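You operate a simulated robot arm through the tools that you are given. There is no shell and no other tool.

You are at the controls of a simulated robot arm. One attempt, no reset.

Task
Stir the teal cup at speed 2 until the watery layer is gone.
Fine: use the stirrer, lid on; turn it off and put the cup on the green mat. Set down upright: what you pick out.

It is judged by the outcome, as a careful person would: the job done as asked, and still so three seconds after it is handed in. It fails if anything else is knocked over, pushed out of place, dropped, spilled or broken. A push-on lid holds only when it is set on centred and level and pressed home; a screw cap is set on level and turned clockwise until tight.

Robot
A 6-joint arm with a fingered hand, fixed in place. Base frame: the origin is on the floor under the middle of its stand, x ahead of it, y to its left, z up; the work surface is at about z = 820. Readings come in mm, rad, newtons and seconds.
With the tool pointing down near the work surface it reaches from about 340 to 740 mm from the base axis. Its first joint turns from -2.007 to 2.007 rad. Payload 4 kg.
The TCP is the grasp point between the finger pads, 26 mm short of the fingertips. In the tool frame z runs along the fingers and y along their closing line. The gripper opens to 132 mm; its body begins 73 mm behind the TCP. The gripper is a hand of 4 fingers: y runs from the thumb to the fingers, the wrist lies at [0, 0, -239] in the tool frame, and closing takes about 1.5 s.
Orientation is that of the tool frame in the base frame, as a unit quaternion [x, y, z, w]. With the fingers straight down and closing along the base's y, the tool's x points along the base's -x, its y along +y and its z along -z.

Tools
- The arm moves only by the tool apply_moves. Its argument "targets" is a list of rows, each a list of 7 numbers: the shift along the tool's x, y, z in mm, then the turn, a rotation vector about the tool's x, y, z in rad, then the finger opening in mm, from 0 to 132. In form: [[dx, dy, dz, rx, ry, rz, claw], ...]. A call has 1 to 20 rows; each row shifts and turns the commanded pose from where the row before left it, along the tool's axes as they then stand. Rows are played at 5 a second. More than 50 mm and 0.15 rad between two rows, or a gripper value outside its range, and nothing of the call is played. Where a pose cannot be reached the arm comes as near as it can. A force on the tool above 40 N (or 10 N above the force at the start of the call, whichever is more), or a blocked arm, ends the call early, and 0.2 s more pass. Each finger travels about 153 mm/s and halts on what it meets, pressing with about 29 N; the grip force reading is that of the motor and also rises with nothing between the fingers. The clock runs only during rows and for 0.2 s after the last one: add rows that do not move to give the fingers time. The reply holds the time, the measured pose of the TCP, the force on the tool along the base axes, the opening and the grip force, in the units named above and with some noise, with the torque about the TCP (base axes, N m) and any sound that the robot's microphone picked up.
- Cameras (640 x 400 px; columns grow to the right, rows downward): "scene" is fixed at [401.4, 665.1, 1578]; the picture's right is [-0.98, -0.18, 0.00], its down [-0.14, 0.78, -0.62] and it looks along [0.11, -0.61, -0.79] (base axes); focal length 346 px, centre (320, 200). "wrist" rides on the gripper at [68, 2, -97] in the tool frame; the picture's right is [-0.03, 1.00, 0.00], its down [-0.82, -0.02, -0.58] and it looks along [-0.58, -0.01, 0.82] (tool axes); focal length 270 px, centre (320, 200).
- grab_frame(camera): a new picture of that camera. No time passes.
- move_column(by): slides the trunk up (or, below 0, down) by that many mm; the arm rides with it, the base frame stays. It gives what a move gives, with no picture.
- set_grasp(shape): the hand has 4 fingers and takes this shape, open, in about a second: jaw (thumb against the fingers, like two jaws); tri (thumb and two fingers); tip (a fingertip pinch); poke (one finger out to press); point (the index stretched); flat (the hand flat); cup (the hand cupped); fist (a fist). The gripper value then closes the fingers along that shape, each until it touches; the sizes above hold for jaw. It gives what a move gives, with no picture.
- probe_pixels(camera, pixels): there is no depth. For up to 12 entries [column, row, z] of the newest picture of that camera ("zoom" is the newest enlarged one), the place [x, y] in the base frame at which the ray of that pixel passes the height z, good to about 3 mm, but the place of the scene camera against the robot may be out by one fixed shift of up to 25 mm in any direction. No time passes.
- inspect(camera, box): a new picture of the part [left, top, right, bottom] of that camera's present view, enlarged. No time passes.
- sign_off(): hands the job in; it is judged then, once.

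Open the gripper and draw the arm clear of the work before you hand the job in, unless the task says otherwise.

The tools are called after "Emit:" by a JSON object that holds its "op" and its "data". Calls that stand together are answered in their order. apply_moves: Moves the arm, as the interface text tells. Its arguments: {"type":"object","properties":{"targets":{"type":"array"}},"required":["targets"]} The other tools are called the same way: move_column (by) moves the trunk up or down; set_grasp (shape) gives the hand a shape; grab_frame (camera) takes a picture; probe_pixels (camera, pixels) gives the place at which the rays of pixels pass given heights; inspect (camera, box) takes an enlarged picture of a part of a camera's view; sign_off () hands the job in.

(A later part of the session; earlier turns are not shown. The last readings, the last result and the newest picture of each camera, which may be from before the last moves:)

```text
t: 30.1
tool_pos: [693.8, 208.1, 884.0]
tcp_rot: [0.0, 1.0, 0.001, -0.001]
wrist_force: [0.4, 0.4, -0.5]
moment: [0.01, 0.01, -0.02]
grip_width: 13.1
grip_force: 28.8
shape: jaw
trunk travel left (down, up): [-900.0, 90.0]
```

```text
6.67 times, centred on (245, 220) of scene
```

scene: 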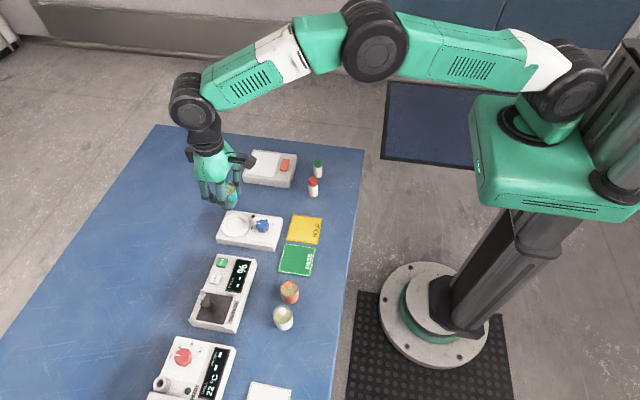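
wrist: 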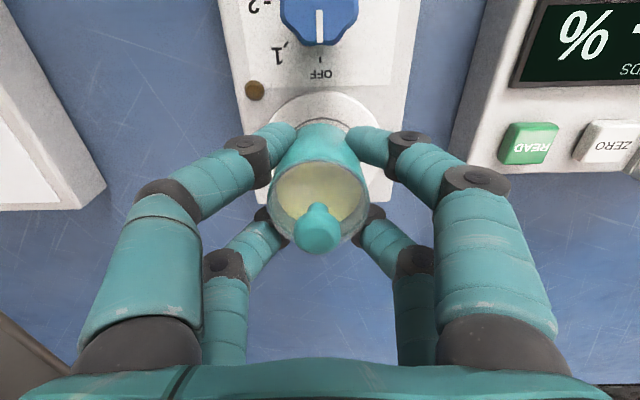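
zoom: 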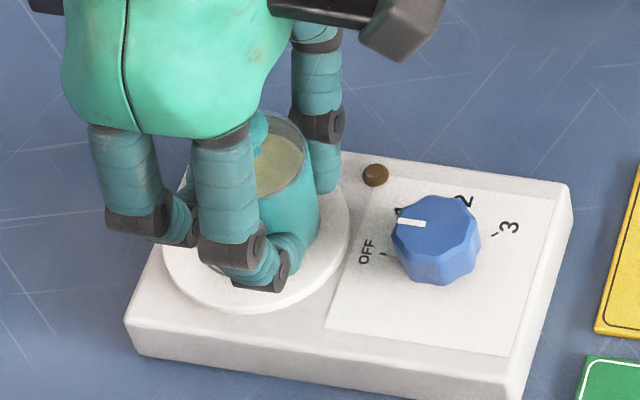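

Still a small gap visible. Continue lowering gently.

Emit:
{"op": "apply_moves", "data": {"targets": [[0, 0, 1, 0, 0, 0, 5], [0, 0, 1, 0, 0, 0, 5], [0, 0, 0, 0, 0, 0, 5]]}}

Emit:
{"op": "apply_moves", "data": {"targets": [[0, 0, 1, 0, 0, 0, 5], [0, 0, 0, 0, 0, 0, 5]]}}

```text
t: 30.9
tool_pos: [693.3, 208.1, 883.2]
tcp_rot: [-0.001, 1.0, 0.0, 0.001]
wrist_force: [0.6, -0.7, 3.5]
moment: [-0.05, 0.13, 0.01]
grip_width: 13.7
grip_force: 28.8
shape: jaw
trunk travel left (down, up): [-900.0, 90.0]
```

```text
t: 31.5
tool_pos: [692.7, 208.6, 882.8]
tcp_rot: [0.0, 1.0, 0.0, 0.001]
wrist_force: [1.3, -0.3, 9.8]
moment: [0.01, 0.23, 0.03]
grip_width: 13.6
grip_force: 28.9
shape: jaw
trunk travel left (down, up): [-900.0, 90.0]
```

Contact confirmed (9.8 N upward). I'll ease back 1 mm to about 3 N and open the fingers gradually to 46 mm.

Emit:
{"op": "apply_moves", "data": {"targets": [[0, 0, -1, 0, 0, 0, 5], [0, 0, 0, 0, 0, 0, 14], [0, 0, 0, 0, 0, 0, 18], [0, 0, 0, 0, 0, 0, 22], [0, 0, 0, 0, 0, 0, 27], [0, 0, 0, 0, 0, 0, 33], [0, 0, 0, 0, 0, 0, 40], [0, 0, 0, 0, 0, 0, 46], [0, 0, 0, 0, 0, 0, 46]]}}

Emit:
{"op": "grab_frame", "data": {"camera": "wrist"}}

Emit:
{"op": "inspect", "data": {"camera": "scene", "box": [215, 190, 275, 250]}}

```text
t: 33.5
tool_pos: [691.9, 208.4, 881.8]
tcp_rot: [0.0, 1.0, 0.001, 0.0]
wrist_force: [-0.6, 0.6, -0.8]
moment: [0.01, 0.03, 0.02]
grip_width: 46.0
grip_force: 0.0
shape: jaw
trunk travel left (down, up): [-900.0, 90.0]
```

```text
taken
```

wrist: 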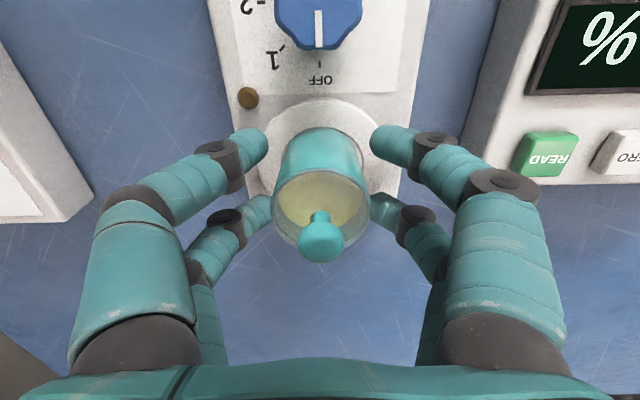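

```text
6.67 times, centred on (245, 220) of scene
```

zoom: 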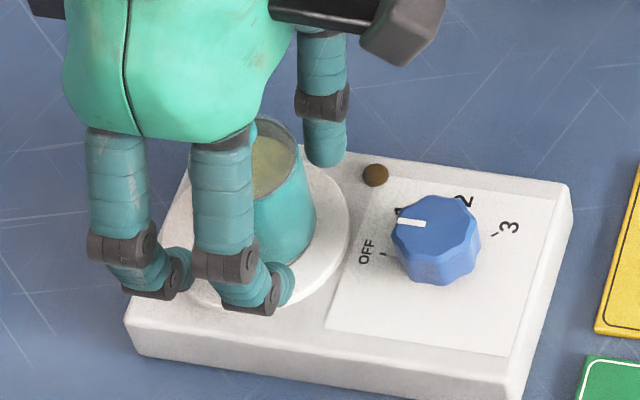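

The cup stands on the platter and is released. I'll lift straight up and back away to look at it with the wrist camera.

Emit:
{"op": "apply_moves", "data": {"targets": [[0, 0, -6, 0, 0, 0, 46], [0, 0, -14, 0, 0, 0, 46], [0, 0, -20, 0, 0, 0, 46], [0, 0, -25, 0, 0, 0, 46], [0, 0, -25, 0, 0, 0, 46], [0, 0, -10, 0, 0, 0, 46], [0, 0, 0, 0, 0, 0, 46]]}}

Emit:
{"op": "apply_moves", "data": {"targets": [[15, 0, 0, 0, 0, 0, 46], [25, 0, 0, 0, 0, 0, 46], [30, 0, 0, 0, 0, 0, 46], [30, 0, 0, 0, 0, 0, 46], [20, 0, 0, 0, 0, 0, 46], [0, 0, 0, 0, 0, 0, 46]]}}

Emit:
{"op": "grab_frame", "data": {"camera": "wrist"}}

Emit:
{"op": "inspect", "data": {"camera": "wrist", "box": [260, 120, 380, 240]}}

Emit:
{"op": "inspect", "data": {"camera": "scene", "box": [210, 190, 290, 260]}}

```text
t: 35.1
tool_pos: [691.9, 208.0, 982.2]
tcp_rot: [0.0, 1.0, -0.001, 0.0]
wrist_force: [-0.3, 0.8, -0.1]
moment: [0.03, -0.01, 0.01]
grip_width: 45.9
grip_force: 0.1
shape: jaw
trunk travel left (down, up): [-900.0, 90.0]
```

```text
t: 36.5
tool_pos: [573.1, 209.5, 982.5]
tcp_rot: [0.0, 1.0, 0.0, 0.0]
wrist_force: [-0.7, -0.4, -0.4]
moment: [0.01, -0.02, -0.01]
grip_width: 45.6
grip_force: 0.2
shape: jaw
trunk travel left (down, up): [-900.0, 90.0]
```

```text
taken
```

wrist: 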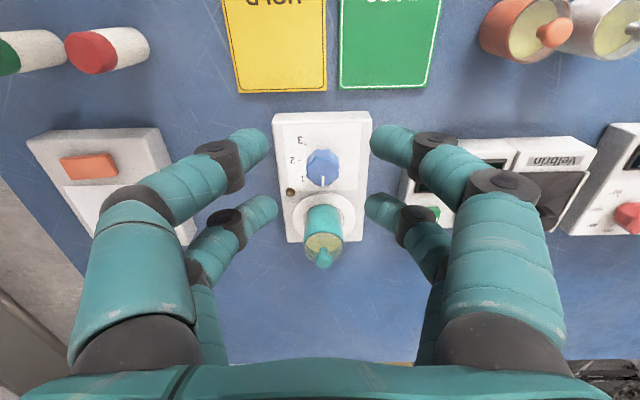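

```text
3.33 times, centred on (320, 180) of wrist
```

zoom: 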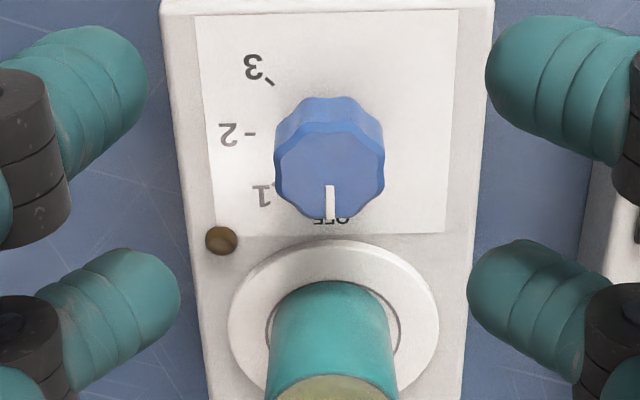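

```text
5.71 times, centred on (250, 225) of scene
```

zoom: 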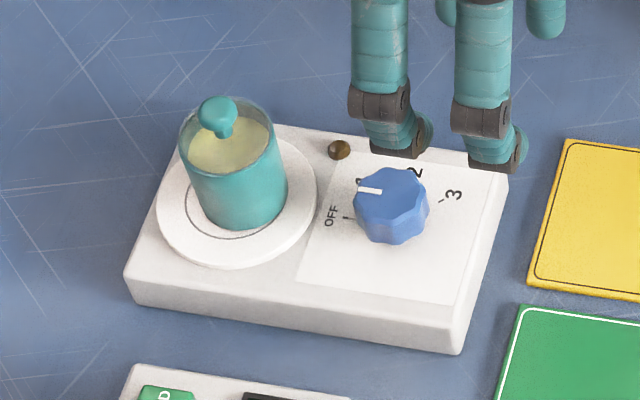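

The cup stands upright within the platter's ring, about 3 mm toward me from centre, which is fine. Now I'll probe the dial's top outline in this closer picture to centre the hand on it.

Emit:
{"op": "inspect", "data": {"camera": "wrist", "box": [290, 130, 350, 200]}}

Emit:
{"op": "probe_pixels", "data": {"camera": "wrist", "pixels": [[306, 172, 865], [339.5, 172, 865], [323, 187, 865], [323, 163, 865], [323, 155, 844], [322, 195, 844], [293, 166, 844], [302, 150, 844], [298, 184, 844]]}}

```text
5.71 times, centred on (320, 165) of wrist
```

zoom: 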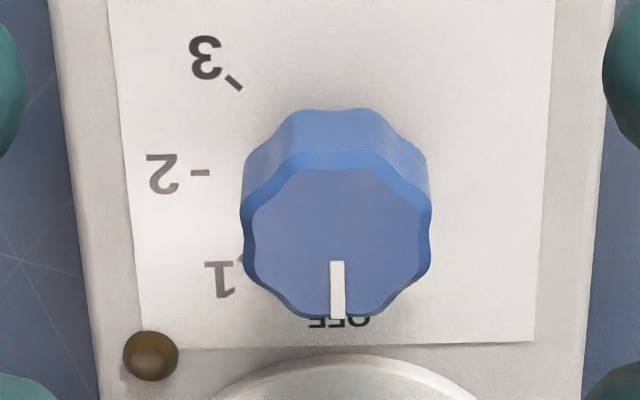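

```text
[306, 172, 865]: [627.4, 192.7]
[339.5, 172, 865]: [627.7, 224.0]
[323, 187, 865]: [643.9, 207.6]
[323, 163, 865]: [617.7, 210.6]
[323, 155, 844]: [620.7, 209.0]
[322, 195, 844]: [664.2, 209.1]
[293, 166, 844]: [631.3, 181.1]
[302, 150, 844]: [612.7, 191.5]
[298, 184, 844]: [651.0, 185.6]
```

Straddling the ~31 mm dial with both pairs wouldn't close far enough, so I'll grip it with only the far finger pair, keeping the hand on the robot side away from the cup. First I'll turn the hand −45° in the air and shift so the dial lies under that pair.

Emit:
{"op": "apply_moves", "data": {"targets": [[0, 0, 0, 0, 0, -0.131, 46], [0, 0, 0, 0, 0, -0.131, 46], [0, 0, 0, 0, 0, -0.131, 46], [0, 0, 0, 0, 0, -0.131, 46], [0, 0, 0, 0, 0, -0.131, 46], [0, 0, 0, 0, 0, -0.1304, 46], [-9, -19, 0, 0, 0, 0, 46], [-9, -18.8, 0, 0, 0, 0, 46], [0, 0, 0, 0, 0, 0, 46], [0, 0, 0, 0, 0, 0, 46]]}}

Emit:
{"op": "grab_frame", "data": {"camera": "wrist"}}

Emit:
{"op": "inspect", "data": {"camera": "scene", "box": [200, 150, 320, 270]}}

```text
t: 38.7
tool_pos: [612.8, 193.6, 981.9]
tcp_rot: [-0.383, 0.924, 0.0, -0.001]
wrist_force: [-0.6, 1.0, -0.2]
moment: [-0.02, 0.01, -0.02]
grip_width: 45.4
grip_force: 0.0
shape: jaw
trunk travel left (down, up): [-900.0, 90.0]
```

```text
taken
```

wrist: 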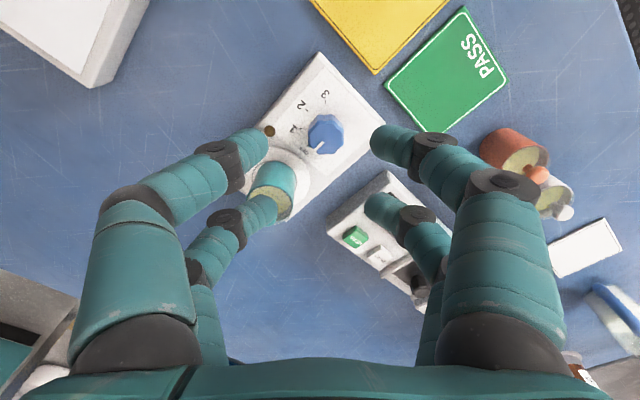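

```text
3.33 times, centred on (260, 210) of scene
```

zoom: 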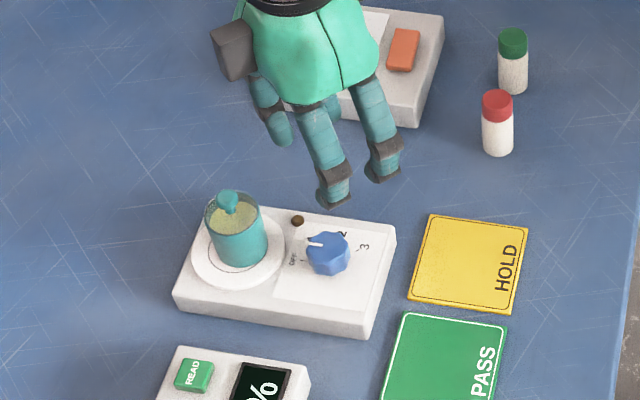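

Rotation is as planned; the dial top is at wrist (326,131). I'll probe it from this viewpoint to refine the centre.

Emit:
{"op": "inspect", "data": {"camera": "wrist", "box": [270, 80, 380, 180]}}

Emit:
{"op": "probe_pixels", "data": {"camera": "zoom", "pixels": [[320, 200, 865]]}}

```text
4.00 times, centred on (325, 130) of wrist
```

zoom: 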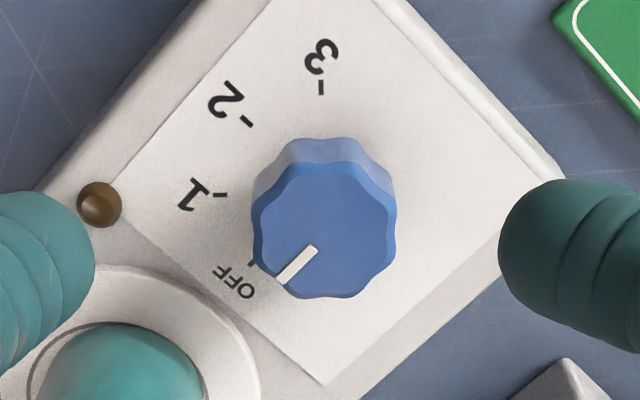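

```text
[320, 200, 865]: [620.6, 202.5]
```

I'll probe the dial's base centre (from the tick circle, zoom ≈(320,190)) and its top centre (≈(329,230)).

Emit:
{"op": "probe_pixels", "data": {"camera": "zoom", "pixels": [[320, 190, 844], [329, 230, 864], [329, 230, 868], [250, 262, 844], [220, 195, 844], [246, 123, 844], [320, 88, 844], [262, 230, 864], [397, 230, 864], [329, 162, 864], [329, 297, 864]]}}

```text
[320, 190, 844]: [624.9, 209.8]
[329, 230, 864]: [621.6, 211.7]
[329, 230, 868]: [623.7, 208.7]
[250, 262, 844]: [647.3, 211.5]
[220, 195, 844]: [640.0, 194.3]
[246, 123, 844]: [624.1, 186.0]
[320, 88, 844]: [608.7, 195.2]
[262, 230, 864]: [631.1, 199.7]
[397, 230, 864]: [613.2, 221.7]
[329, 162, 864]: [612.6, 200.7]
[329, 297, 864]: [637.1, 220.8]
```

The dial centre refines to about (625, 210); the hand needs about +3.7 mm along its closing axis. I'll apply that and descend to just above the dial top.

Emit:
{"op": "apply_moves", "data": {"targets": [[0, 3.7, 0, 0, 0, 0, 46], [0, 0, 25, 0, 0, 0, 46], [0, 0, 25, 0, 0, 0, 46], [0, 0, 20, 0, 0, 0, 46], [0, 0, 12, 0, 0, 0, 46], [0, 0, 0, 0, 0, 0, 46]]}}

Emit:
{"op": "grab_frame", "data": {"camera": "wrist"}}

Emit:
{"op": "inspect", "data": {"camera": "scene", "box": [210, 180, 310, 260]}}

```text
t: 40.1
tool_pos: [608.5, 197.8, 900.4]
tcp_rot: [-0.383, 0.924, 0.0, 0.001]
wrist_force: [-0.8, 0.4, 0.3]
moment: [-0.02, 0.0, 0.0]
grip_width: 45.6
grip_force: 0.1
shape: jaw
trunk travel left (down, up): [-900.0, 90.0]
```

```text
taken
```

wrist: 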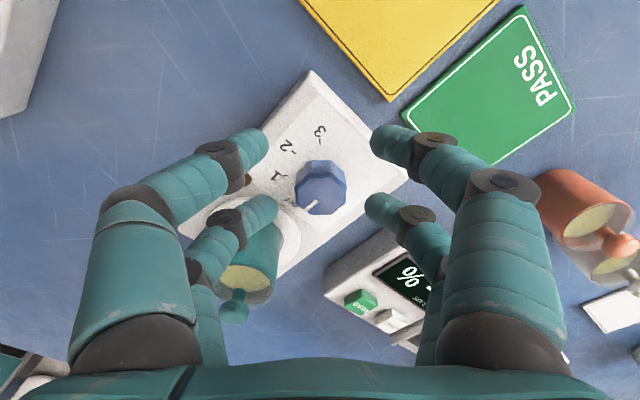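

```text
5.00 times, centred on (260, 220) of scene
```

zoom: 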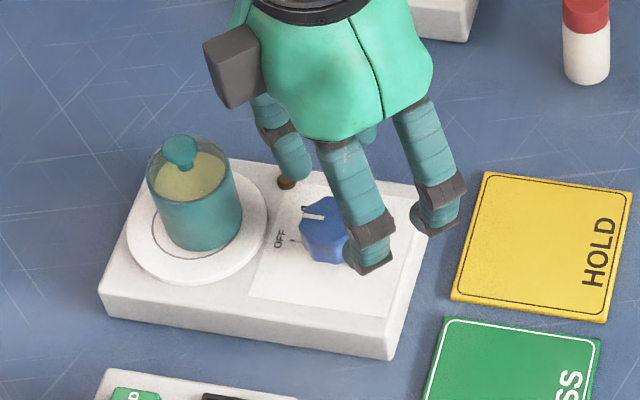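

The dial lies between the far finger pair (dial top at (321,190), tips at (270,210)/(370,207)). I'll descend 26 mm so the tips flank the dial just above the housing.

Emit:
{"op": "apply_moves", "data": {"targets": [[0, 1, 7, 0, 0, 0, 46], [0, 0, 7, 0, 0, 0, 46], [0, 0, 6, 0, 0, 0, 46], [0, 0, 5, 0, 0, 0, 46], [0, 0, 0, 0, 0, 0, 46]]}}

Emit:
{"op": "grab_frame", "data": {"camera": "wrist"}}

Emit:
{"op": "inspect", "data": {"camera": "scene", "box": [210, 180, 310, 260]}}

```text
t: 41.3
tool_pos: [608.9, 197.7, 874.8]
tcp_rot: [-0.382, 0.924, 0.0, 0.0]
wrist_force: [-0.6, 0.5, 0.2]
moment: [-0.03, 0.0, 0.01]
grip_width: 45.4
grip_force: 0.1
shape: jaw
trunk travel left (down, up): [-900.0, 90.0]
```

```text
taken
```

wrist: 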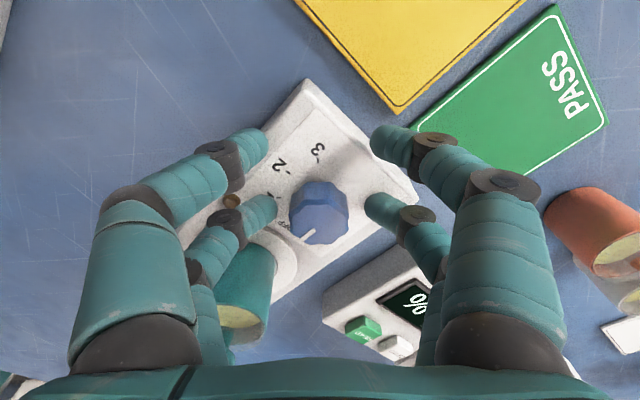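

```text
5.00 times, centred on (260, 220) of scene
```

zoom: 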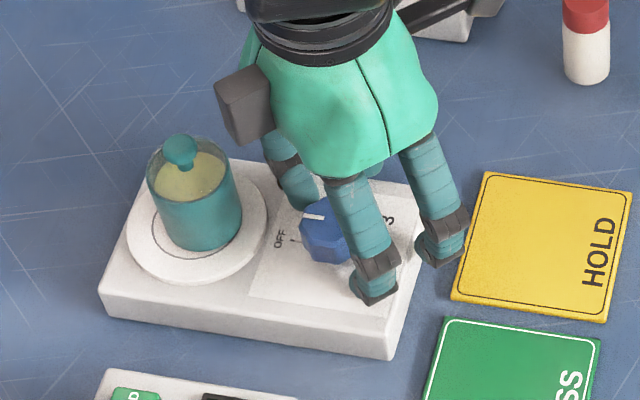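

The dial sits centred between the far pair. I'll close gradually and watch width, force and any movement.

Emit:
{"op": "apply_moves", "data": {"targets": [[0, 0, 0, 0, 0, 0, 42], [0, 0, 0, 0, 0, 0, 38], [0, 0, 0, 0, 0, 0, 34], [0, 0, 0, 0, 0, 0, 31], [0, 0, 0, 0, 0, 0, 28], [0, 0, 0, 0, 0, 0, 25], [0, 0, 0, 0, 0, 0, 22], [0, 0, 0, 0, 0, 0, 22]]}}

Emit:
{"op": "grab_frame", "data": {"camera": "wrist"}}

```text
t: 43.1
tool_pos: [608.6, 197.8, 875.3]
tcp_rot: [-0.383, 0.924, 0.0, 0.0]
wrist_force: [1.1, 0.2, 2.1]
moment: [0.02, -0.07, 0.0]
grip_width: 23.2
grip_force: 0.1
shape: jaw
trunk travel left (down, up): [-900.0, 90.0]
```

```text
taken
```

wrist: 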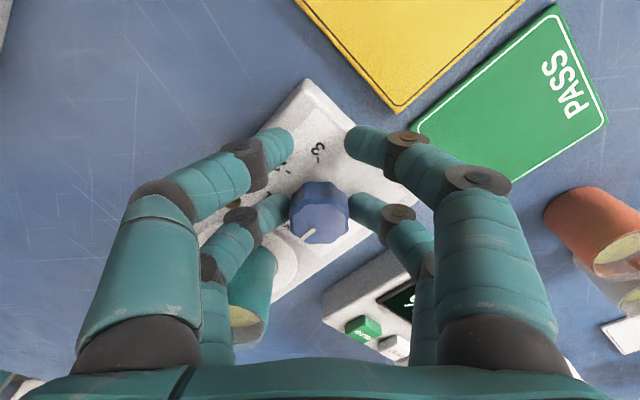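

The far pair is just reaching the dial (slight 2 N reading). I'll close further for a firm hold.

Emit:
{"op": "apply_moves", "data": {"targets": [[0, 0, 0, 0, 0, 0, 18], [0, 0, 0, 0, 0, 0, 14], [0, 0, 0, 0, 0, 0, 10], [0, 0, 0, 0, 0, 0, 10]]}}

Emit:
{"op": "grab_frame", "data": {"camera": "wrist"}}

Emit:
{"op": "inspect", "data": {"camera": "scene", "box": [210, 180, 310, 260]}}

```text
t: 44.1
tool_pos: [608.8, 199.3, 874.2]
tcp_rot: [-0.383, 0.924, 0.0, 0.0]
wrist_force: [1.6, 0.3, 5.7]
moment: [0.03, -0.09, -0.01]
grip_width: 12.2
grip_force: 0.0
shape: jaw
trunk travel left (down, up): [-900.0, 90.0]
```

```text
taken
```

wrist: 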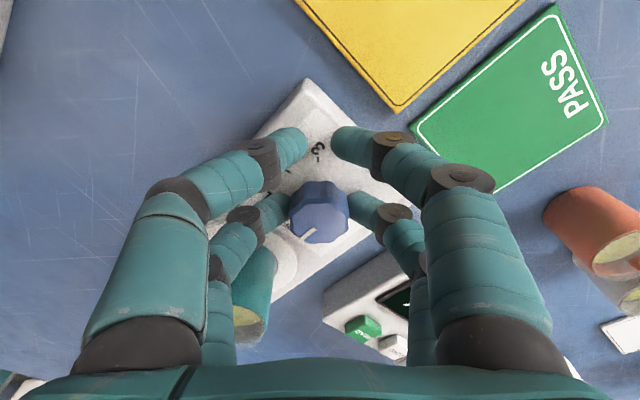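

```text
5.00 times, centred on (260, 220) of scene
```

zoom: 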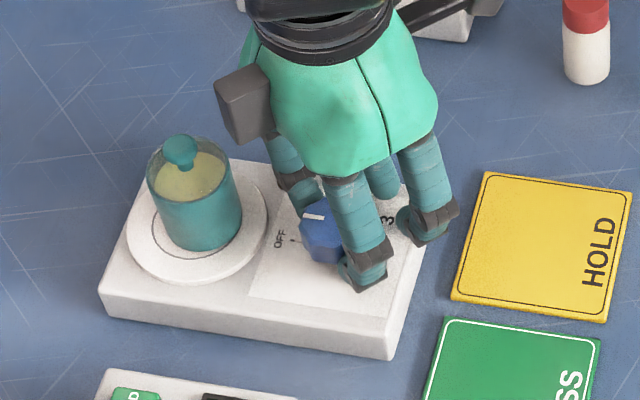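

The far pair is stopped on the dial while the near pair closes in air. I'll squeeze a bit more and start turning clockwise about the dial's axis by 15° to see whether it follows.

Emit:
{"op": "apply_moves", "data": {"targets": [[0, 0, 0, 0, 0, 0, 5], [0, 0, 0, 0, 0, 0, 2], [0, 0, 0, 0, 0, 0, 2]]}}

Emit:
{"op": "apply_moves", "data": {"targets": [[-0.08, 1.72, 0, 0, 0, 0.0873, 2], [-0.08, 1.72, 0, 0, 0, 0.0873, 2], [-0.08, 1.72, 0, 0, 0, 0.0873, 2], [0, 0, 0, 0, 0, 0, 2]]}}

Emit:
{"op": "grab_frame", "data": {"camera": "wrist"}}

Emit:
{"op": "inspect", "data": {"camera": "scene", "box": [210, 180, 310, 260]}}

```text
t: 44.9
tool_pos: [609.1, 197.2, 874.7]
tcp_rot: [-0.383, 0.924, 0.001, -0.001]
wrist_force: [2.2, 3.8, -1.3]
moment: [0.01, 0.0, 0.01]
grip_width: 0.0
grip_force: 28.9
shape: jaw
trunk travel left (down, up): [-900.0, 90.0]
```

```text
t: 45.9
tool_pos: [606.8, 202.3, 874.8]
tcp_rot: [-0.259, 0.966, 0.0, 0.0]
wrist_force: [2.7, 1.6, -4.3]
moment: [-0.02, 0.02, 0.0]
grip_width: 0.0
grip_force: 29.1
shape: jaw
trunk travel left (down, up): [-900.0, 90.0]
```

```text
taken
```

wrist: 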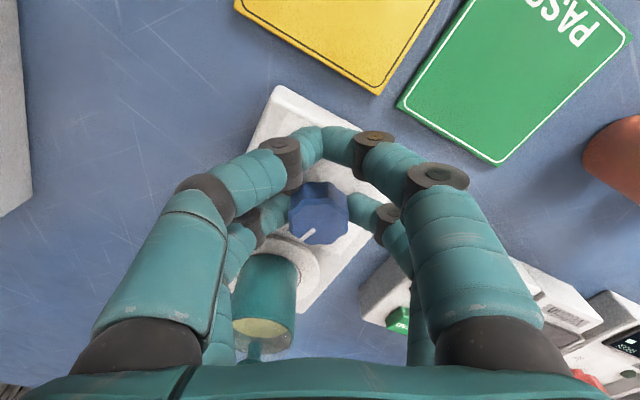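

```text
5.00 times, centred on (260, 220) of scene
```

zoom: 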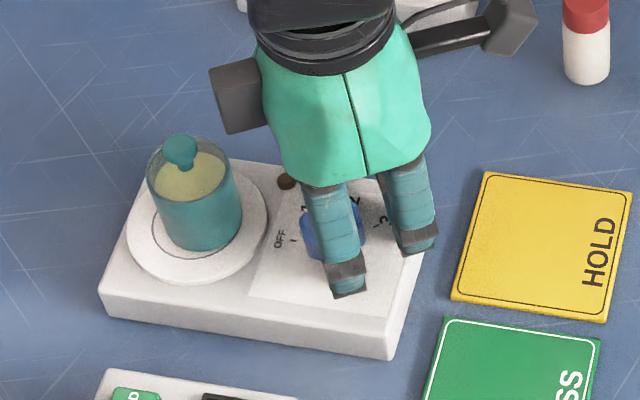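

In the wrist view the pointer stays at (308,235) relative to the hand, which suggests the dial is turning along with it. Zooming in to verify.

Emit:
{"op": "inspect", "data": {"camera": "wrist", "box": [260, 150, 380, 270]}}

Emit:
{"op": "inspect", "data": {"camera": "scene", "box": [245, 205, 295, 255]}}

```text
3.33 times, centred on (320, 210) of wrist
```

zoom: 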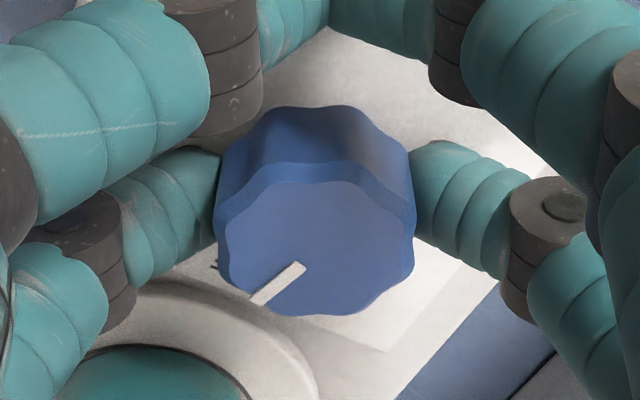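

```text
8.00 times, centred on (270, 230) of scene
```

zoom: 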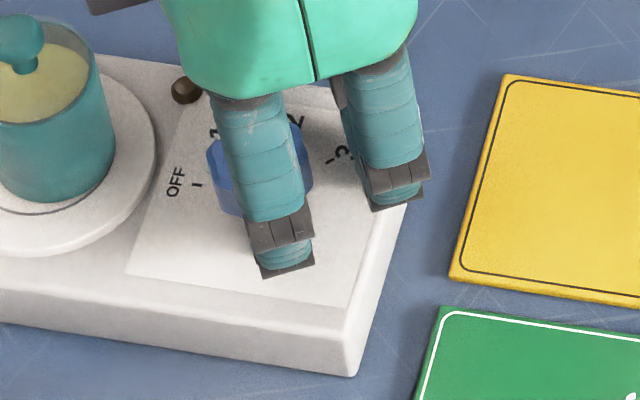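

The dial turns with the hand. I'll continue 50° more (to about 65°) and check.

Emit:
{"op": "apply_moves", "data": {"targets": [[-0.08, 1.72, 0, 0, 0, 0.0873, 2], [-0.08, 1.72, 0, 0, 0, 0.0873, 2], [-0.08, 1.72, 0, 0, 0, 0.0873, 2], [-0.08, 1.72, 0, 0, 0, 0.0873, 2], [-0.08, 1.72, 0, 0, 0, 0.0873, 2], [-0.08, 1.72, 0, 0, 0, 0.0873, 2], [-0.08, 1.72, 0, 0, 0, 0.0873, 2], [-0.08, 1.72, 0, 0, 0, 0.0873, 2], [-0.08, 1.72, 0, 0, 0, 0.0873, 2], [-0.08, 1.72, 0, 0, 0, 0.0873, 2], [0, 0, 0, 0, 0, 0, 2]]}}

Emit:
{"op": "grab_frame", "data": {"camera": "wrist"}}

Emit:
{"op": "inspect", "data": {"camera": "wrist", "box": [260, 150, 380, 270]}}

Emit:
{"op": "inspect", "data": {"camera": "scene", "box": [210, 180, 310, 260]}}

```text
t: 48.3
tool_pos: [604.9, 216.8, 873.6]
tcp_rot: [0.174, 0.985, 0.0, -0.001]
wrist_force: [7.9, -8.7, -6.2]
moment: [-0.12, -0.06, -0.07]
grip_width: 0.0
grip_force: 29.2
shape: jaw
trunk travel left (down, up): [-900.0, 90.0]
```

```text
taken
```

wrist: 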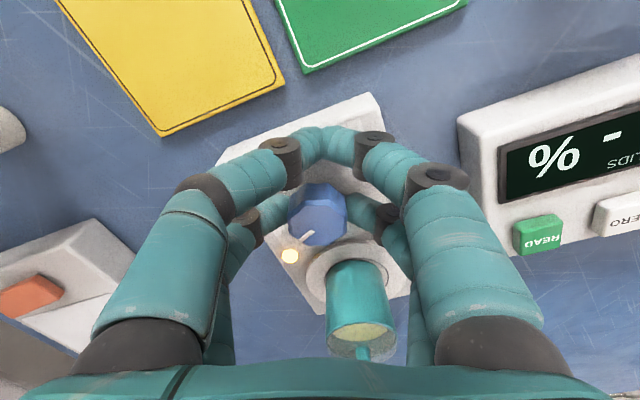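

```text
3.33 times, centred on (320, 210) of wrist
```

zoom: 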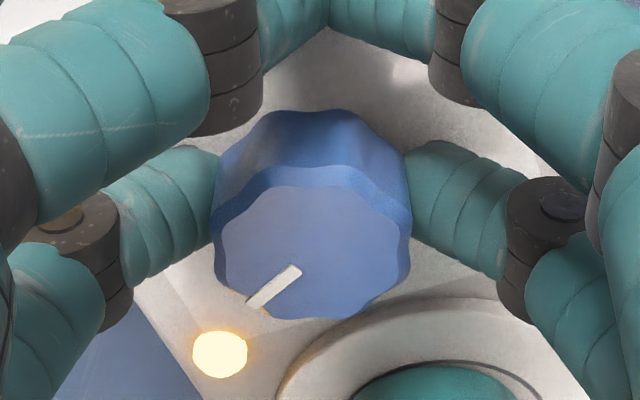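

```text
5.00 times, centred on (260, 220) of scene
```

zoom: 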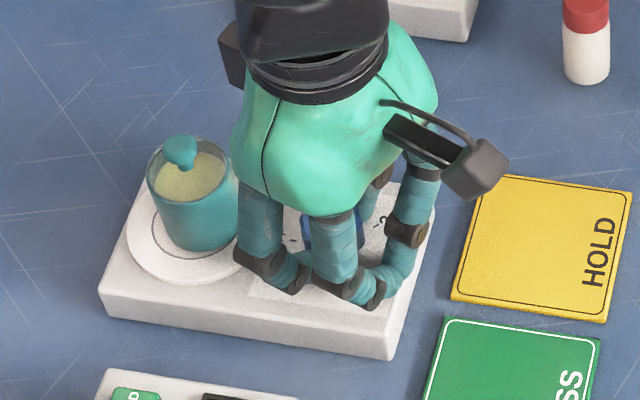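

The LED is lit at 65° and the pointer keeps its place in the hand. I'll add a ~1 mm shift to relieve the side force and finish the remaining 25° to mark 2.

Emit:
{"op": "apply_moves", "data": {"targets": [[-0.5, 1.5, 0, 0, 0, 0.0873, 2], [-0.5, 1.5, 0, 0, 0, 0.0873, 2], [-0.2, 1.6, 0, 0, 0, 0.0873, 2], [-0.08, 1.6, 0, 0, 0, 0.0873, 2], [-0.08, 1.6, 0, 0, 0, 0.0873, 2], [0, 0, 0, 0, 0, 0, 2]]}}

Emit:
{"op": "inspect", "data": {"camera": "wrist", "box": [240, 130, 400, 270]}}

Emit:
{"op": "inspect", "data": {"camera": "scene", "box": [210, 180, 310, 260]}}

```text
t: 49.7
tool_pos: [609.0, 223.9, 873.5]
tcp_rot: [0.384, 0.923, 0.0, 0.0]
wrist_force: [4.3, -9.6, -6.2]
moment: [-0.07, -0.02, -0.03]
grip_width: 0.0
grip_force: 28.7
shape: jaw
trunk travel left (down, up): [-900.0, 90.0]
```

```text
2.86 times, centred on (320, 200) of wrist
```

zoom: 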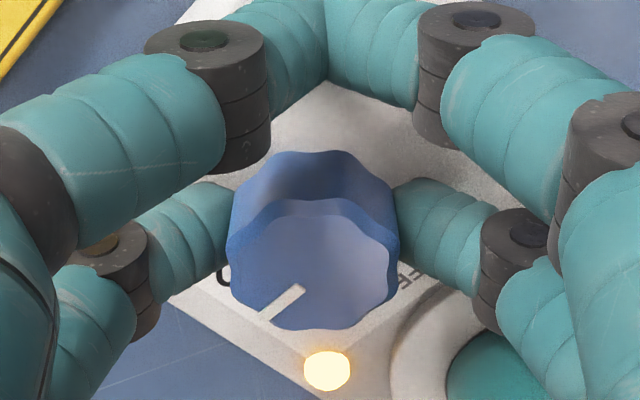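

```text
5.00 times, centred on (260, 220) of scene
```

zoom: 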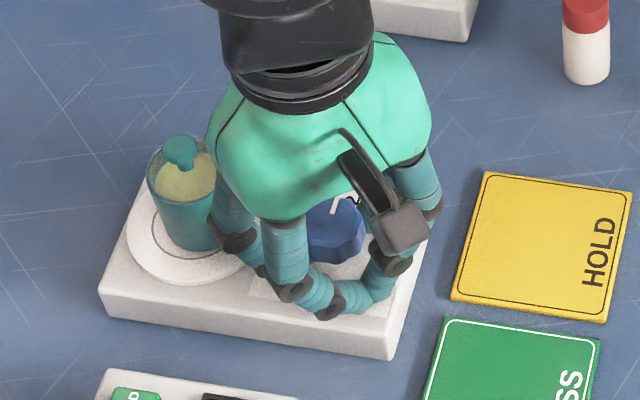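

The hand has turned 90° and the LED is on. I'll open the fingers gradually and lift off, then read the pointer against tick 2.

Emit:
{"op": "apply_moves", "data": {"targets": [[0, 0, 0, 0, 0, 0, 10], [0, 0, 0, 0, 0, 0, 20], [0, 0, 0, 0, 0, 0, 30], [0, 0, 0, 0, 0, 0, 40], [0, 0, 0, 0, 0, 0, 44], [0, 0, -8, 0, 0, 0, 44], [0, 0, -15, 0, 0, 0, 44], [0, 0, -20, 0, 0, 0, 44], [0, 0, -25, 0, 0, 0, 44], [0, 0, -25, 0, 0, 0, 44], [0, 0, 0, 0, 0, 0, 44]]}}

Emit:
{"op": "grab_frame", "data": {"camera": "wrist"}}

Emit:
{"op": "inspect", "data": {"camera": "wrist", "box": [270, 80, 380, 180]}}

Emit:
{"op": "inspect", "data": {"camera": "scene", "box": [215, 190, 285, 250]}}

```text
t: 52.1
tool_pos: [610.3, 224.3, 968.4]
tcp_rot: [0.383, 0.924, 0.0, 0.0]
wrist_force: [-0.7, -0.8, -0.1]
moment: [0.0, 0.0, -0.01]
grip_width: 43.9
grip_force: 0.1
shape: jaw
trunk travel left (down, up): [-900.0, 90.0]
```

```text
taken
```

wrist: 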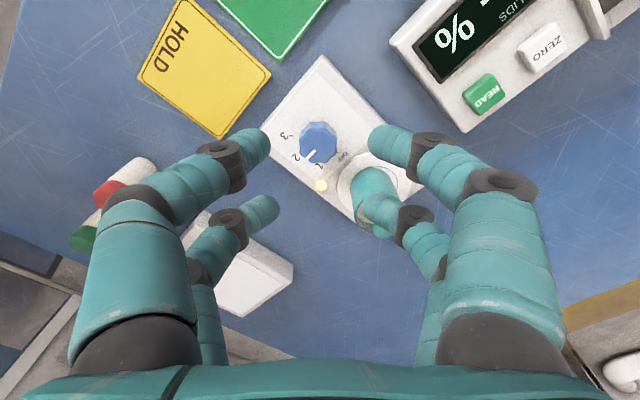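

```text
4.00 times, centred on (325, 130) of wrist
```

zoom: 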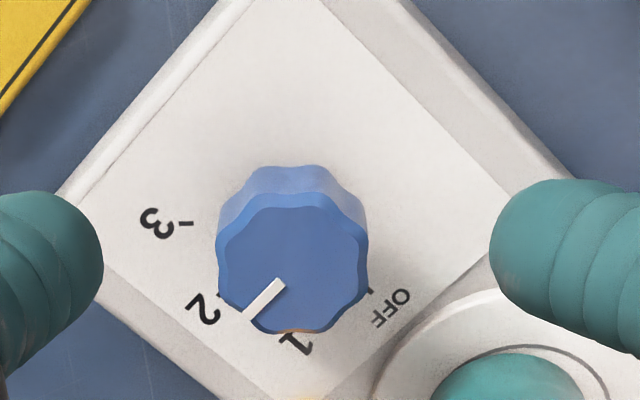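

```text
6.67 times, centred on (250, 220) of scene
```

zoom: 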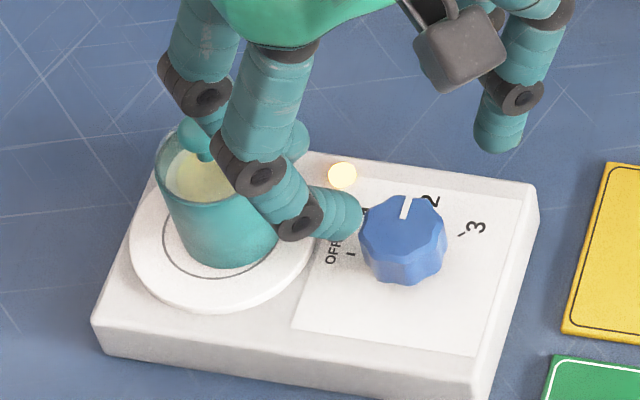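

The LED is lit and the pointer points near "2". I'll turn the hand back to straight and back off for a square view of the dial and cup.

Emit:
{"op": "apply_moves", "data": {"targets": [[0, 0, -5, 0, 0, -0.131, 44], [0, 0, -5, 0, 0, -0.131, 44], [0, 0, -5, 0, 0, -0.131, 44], [0, 0, 0, 0, 0, -0.131, 44], [0, 0, 0, 0, 0, -0.131, 44], [0, 0, 0, 0, 0, -0.1304, 44], [25, -7, 0, 0, 0, 0, 44], [25, -7, 0, 0, 0, 0, 44], [0, 0, 0, 0, 0, 0, 44]]}}

Emit:
{"op": "grab_frame", "data": {"camera": "wrist"}}

Emit:
{"op": "inspect", "data": {"camera": "wrist", "box": [265, 120, 375, 250]}}

Emit:
{"op": "inspect", "data": {"camera": "scene", "box": [215, 190, 285, 250]}}

```text
t: 54.1
tool_pos: [560.8, 211.5, 981.4]
tcp_rot: [-0.001, 1.0, 0.0, 0.0]
wrist_force: [-1.1, 0.5, 0.7]
moment: [-0.01, 0.03, 0.02]
grip_width: 43.5
grip_force: 0.0
shape: jaw
trunk travel left (down, up): [-900.0, 90.0]
```

```text
taken
```

wrist: 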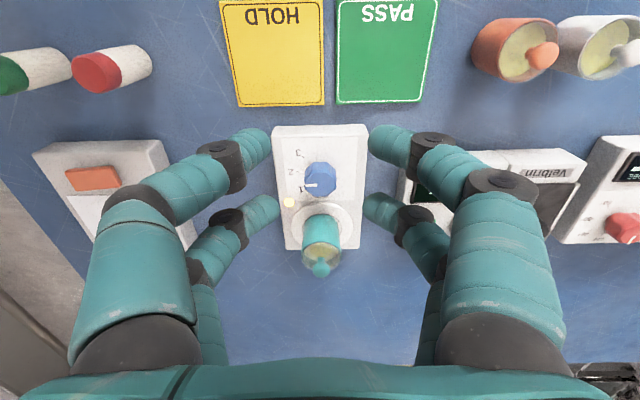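

```text
3.08 times, centred on (320, 185) of wrist
```

zoom: 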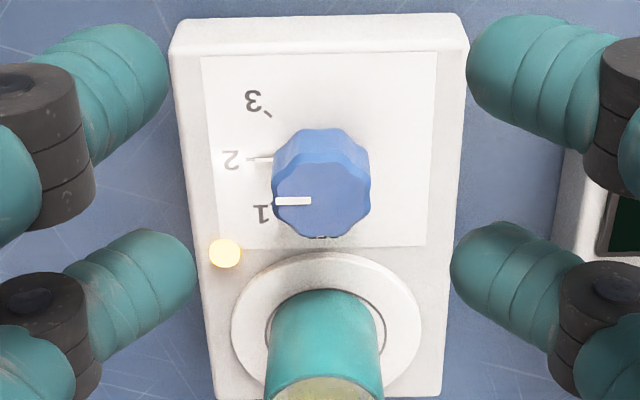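

```text
6.67 times, centred on (250, 220) of scene
```

zoom: 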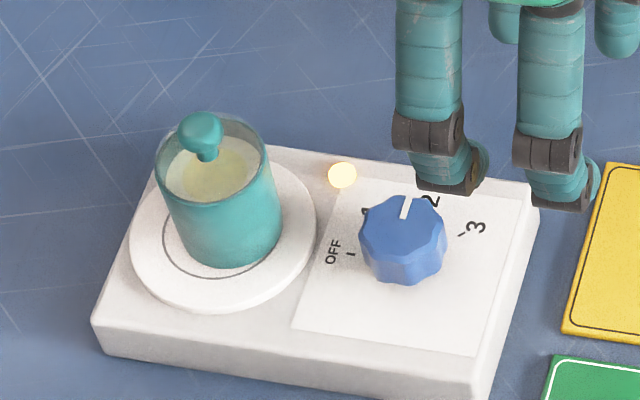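

The pointer is now exactly at 2, and the liquid in the cup is changing: a paler ring with a shrinking yellow patch. I'll wait 4 s and check again.

Emit:
{"op": "apply_moves", "data": {"targets": [[0, 0, 0, 0, 0, 0, 44], [0, 0, 0, 0, 0, 0, 44], [0, 0, 0, 0, 0, 0, 44], [0, 0, 0, 0, 0, 0, 44], [0, 0, 0, 0, 0, 0, 44], [0, 0, 0, 0, 0, 0, 44], [0, 0, 0, 0, 0, 0, 44], [0, 0, 0, 0, 0, 0, 44], [0, 0, 0, 0, 0, 0, 44], [0, 0, 0, 0, 0, 0, 44]]}}

Emit:
{"op": "inspect", "data": {"camera": "scene", "box": [220, 195, 260, 235]}}

Emit:
{"op": "inspect", "data": {"camera": "wrist", "box": [290, 200, 350, 280]}}

```text
t: 56.3
tool_pos: [560.7, 211.1, 982.4]
tcp_rot: [0.0, 1.0, -0.001, 0.0]
wrist_force: [-0.1, 0.5, -0.9]
moment: [-0.01, -0.02, 0.0]
grip_width: 43.6
grip_force: 0.1
shape: jaw
trunk travel left (down, up): [-900.0, 90.0]
```

```text
10.00 times, centred on (240, 215) of scene
```

zoom: 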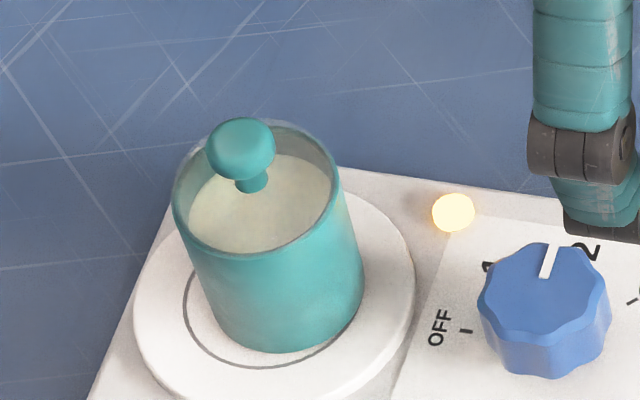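

```text
5.00 times, centred on (320, 240) of wrist
```

zoom: 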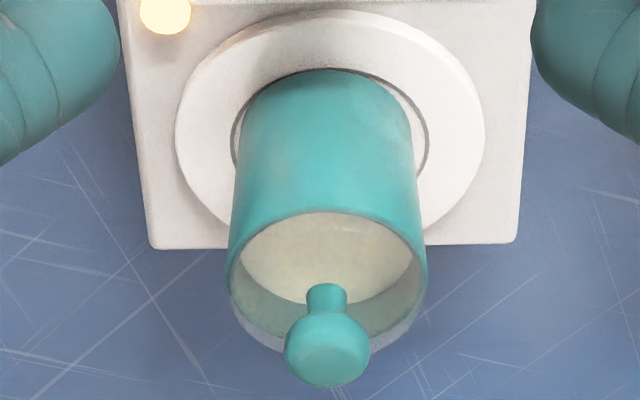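

The surface now looks uniformly creamy. I'll zoom harder on the liquid to make sure no yellow patch remains before moving to switch off.

Emit:
{"op": "inspect", "data": {"camera": "scene", "box": [228, 200, 248, 220]}}

Emit:
{"op": "inspect", "data": {"camera": "wrist", "box": [305, 235, 335, 265]}}

```text
16.00 times, centred on (238, 210) of scene
```

zoom: 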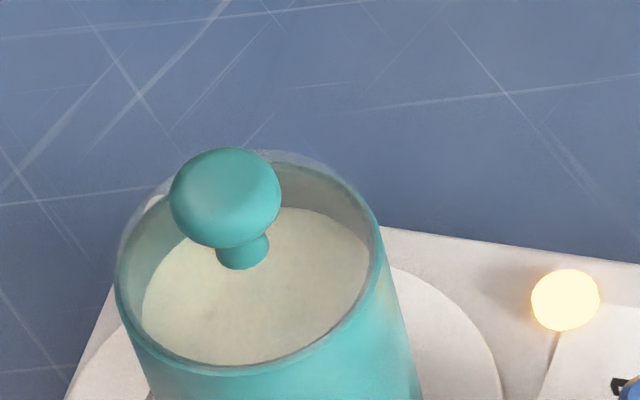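

```text
13.33 times, centred on (320, 250) of wrist
```

zoom: 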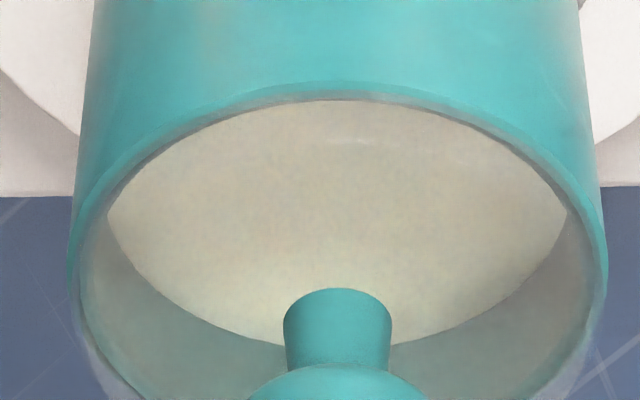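

The yellow patch is gone and the surface is uniform cream. I'll go back over the dial with the hand at +45° to switch it off.

Emit:
{"op": "apply_moves", "data": {"targets": [[0, 0, 0, 0, 0, 0.131, 44], [0, 0, 0, 0, 0, 0.131, 44], [0, 0, 0, 0, 0, 0.131, 44], [0, 0, 0, 0, 0, 0.131, 44], [0, 0, 0, 0, 0, 0.131, 44], [0, 0, 0, 0, 0, 0.1304, 44], [-13.5, 22.2, 0, 0, 0, 0, 44], [-13.4, 22.1, 0, 0, 0, 0, 44], [0, 0, 0, 0, 0, 0, 44]]}}

Emit:
{"op": "grab_frame", "data": {"camera": "wrist"}}

Emit:
{"op": "inspect", "data": {"camera": "scene", "box": [228, 200, 248, 220]}}

```text
t: 58.3
tool_pos: [610.1, 223.5, 982.8]
tcp_rot: [0.383, 0.924, -0.001, 0.0]
wrist_force: [-0.5, 0.2, 0.3]
moment: [0.01, 0.01, -0.01]
grip_width: 43.8
grip_force: 0.0
shape: jaw
trunk travel left (down, up): [-900.0, 90.0]
```

```text
taken
```

wrist: 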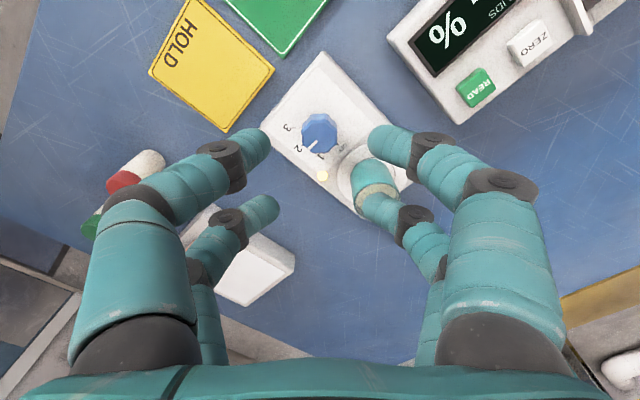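

```text
16.00 times, centred on (238, 210) of scene
```

zoom: 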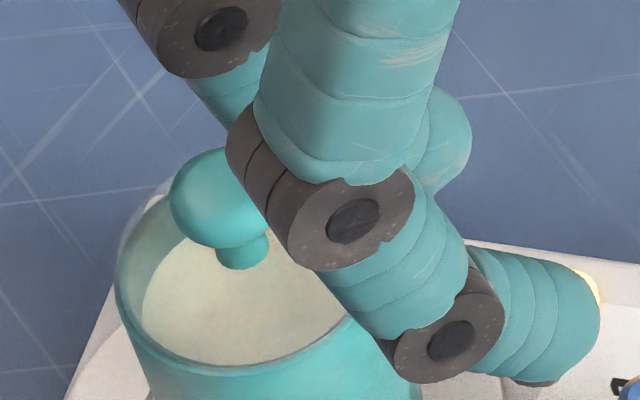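

The dial is centred at (320,134) under the far pair. I'll descend to grip height in two stages.

Emit:
{"op": "apply_moves", "data": {"targets": [[1, 0, 25, 0, 0, 0, 44], [0, 0, 25, 0, 0, 0, 44], [0, 0, 22, 0, 0, 0, 44], [0, 0, 10, 0, 0, 0, 44], [0, 0, 0, 0, 0, 0, 44]]}}

Emit:
{"op": "grab_frame", "data": {"camera": "wrist"}}

Emit:
{"op": "inspect", "data": {"camera": "scene", "box": [210, 180, 310, 260]}}

```text
t: 59.5
tool_pos: [610.5, 223.8, 901.8]
tcp_rot: [0.383, 0.924, 0.0, 0.0]
wrist_force: [0.4, -0.1, -1.7]
moment: [-0.02, 0.0, 0.01]
grip_width: 43.6
grip_force: 0.1
shape: jaw
trunk travel left (down, up): [-900.0, 90.0]
```

```text
taken
```

wrist: 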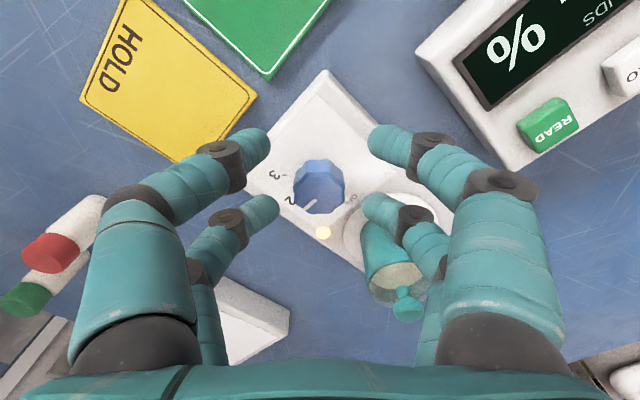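

```text
5.00 times, centred on (260, 220) of scene
```

zoom: 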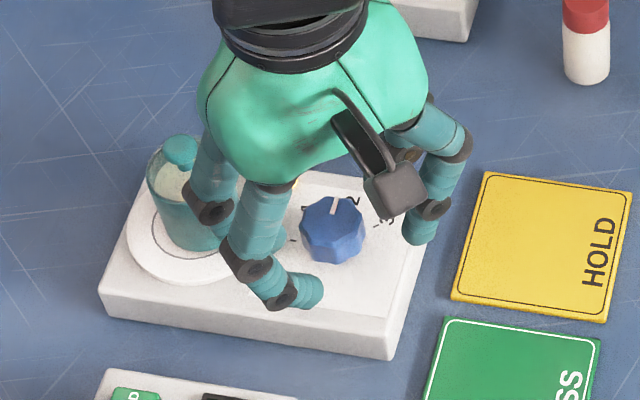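

The dial at (319,188) is centred between tips at (262,210)/(370,208). Descending the last 27 mm.

Emit:
{"op": "apply_moves", "data": {"targets": [[0, 0, 7, 0, 0, 0, 44], [0, 0, 7, 0, 0, 0, 44], [0, 0, 7, 0, 0, 0, 44], [0, 0, 6, 0, 0, 0, 44], [0, 0, 0, 0, 0, 0, 44]]}}

Emit:
{"op": "apply_moves", "data": {"targets": [[0, 0, 0, 0, 0, 0, 36], [0, 0, 0, 0, 0, 0, 31], [0, 0, 0, 0, 0, 0, 27], [0, 0, 0, 0, 0, 0, 22], [0, 0, 0, 0, 0, 0, 16], [0, 0, 0, 0, 0, 0, 10], [0, 0, 0, 0, 0, 0, 5], [0, 0, 0, 0, 0, 0, 2], [0, 0, 0, 0, 0, 0, 2]]}}

Emit:
{"op": "inspect", "data": {"camera": "wrist", "box": [240, 130, 400, 270]}}

Emit:
{"op": "inspect", "data": {"camera": "scene", "box": [210, 180, 310, 260]}}

```text
t: 60.7
tool_pos: [610.5, 224.5, 872.9]
tcp_rot: [0.383, 0.924, 0.0, 0.001]
wrist_force: [0.1, 0.2, -1.2]
moment: [0.02, 0.0, -0.03]
grip_width: 43.3
grip_force: 0.0
shape: jaw
trunk travel left (down, up): [-900.0, 90.0]
```

```text
t: 62.7
tool_pos: [609.8, 223.9, 873.6]
tcp_rot: [0.383, 0.924, 0.001, 0.0]
wrist_force: [1.1, 0.6, 1.5]
moment: [0.12, 0.0, -0.03]
grip_width: 1.3
grip_force: 28.4
shape: jaw
trunk travel left (down, up): [-900.0, 90.0]
```

```text
2.86 times, centred on (320, 200) of wrist
```

zoom: 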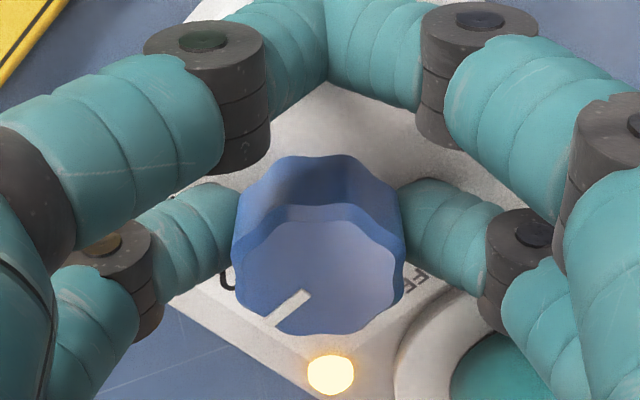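

```text
5.00 times, centred on (260, 220) of scene
```

zoom: 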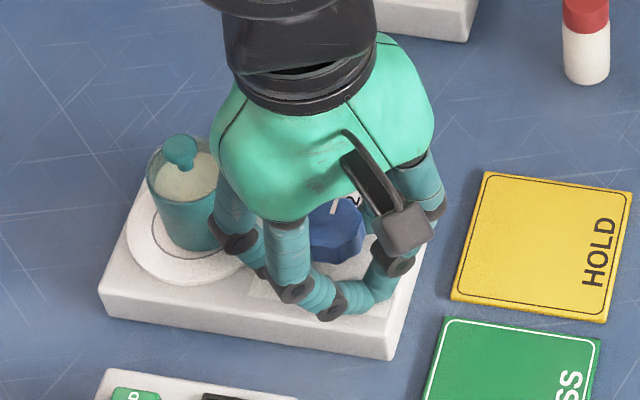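

Dial gripped with negligible side force. I'll turn counter-clockwise 45° first, then check.

Emit:
{"op": "apply_moves", "data": {"targets": [[-0.07, -1.69, 0, 0, 0, -0.0873, 2], [-0.07, -1.69, 0, 0, 0, -0.0873, 2], [-0.07, -1.69, 0, 0, 0, -0.0873, 2], [-0.07, -1.69, 0, 0, 0, -0.0873, 2], [-0.07, -1.69, 0, 0, 0, -0.0873, 2], [-0.07, -1.69, 0, 0, 0, -0.0873, 2], [-0.07, -1.69, 0, 0, 0, -0.0873, 2], [-0.07, -1.69, 0, 0, 0, -0.0873, 2], [-0.07, -1.69, 0, 0, 0, -0.0873, 2], [0, 0, 0, 0, 0, 0, 2]]}}

Emit:
{"op": "inspect", "data": {"camera": "wrist", "box": [240, 130, 400, 270]}}

```text
t: 64.9
tool_pos: [604.1, 210.2, 873.2]
tcp_rot: [-0.001, 1.0, 0.001, 0.0]
wrist_force: [-0.8, 4.8, -2.5]
moment: [0.12, 0.06, 0.09]
grip_width: 1.1
grip_force: 29.1
shape: jaw
trunk travel left (down, up): [-900.0, 90.0]
```

```text
2.86 times, centred on (320, 200) of wrist
```

zoom: 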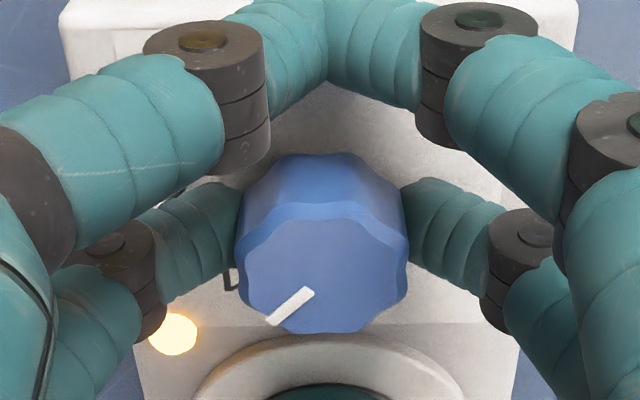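

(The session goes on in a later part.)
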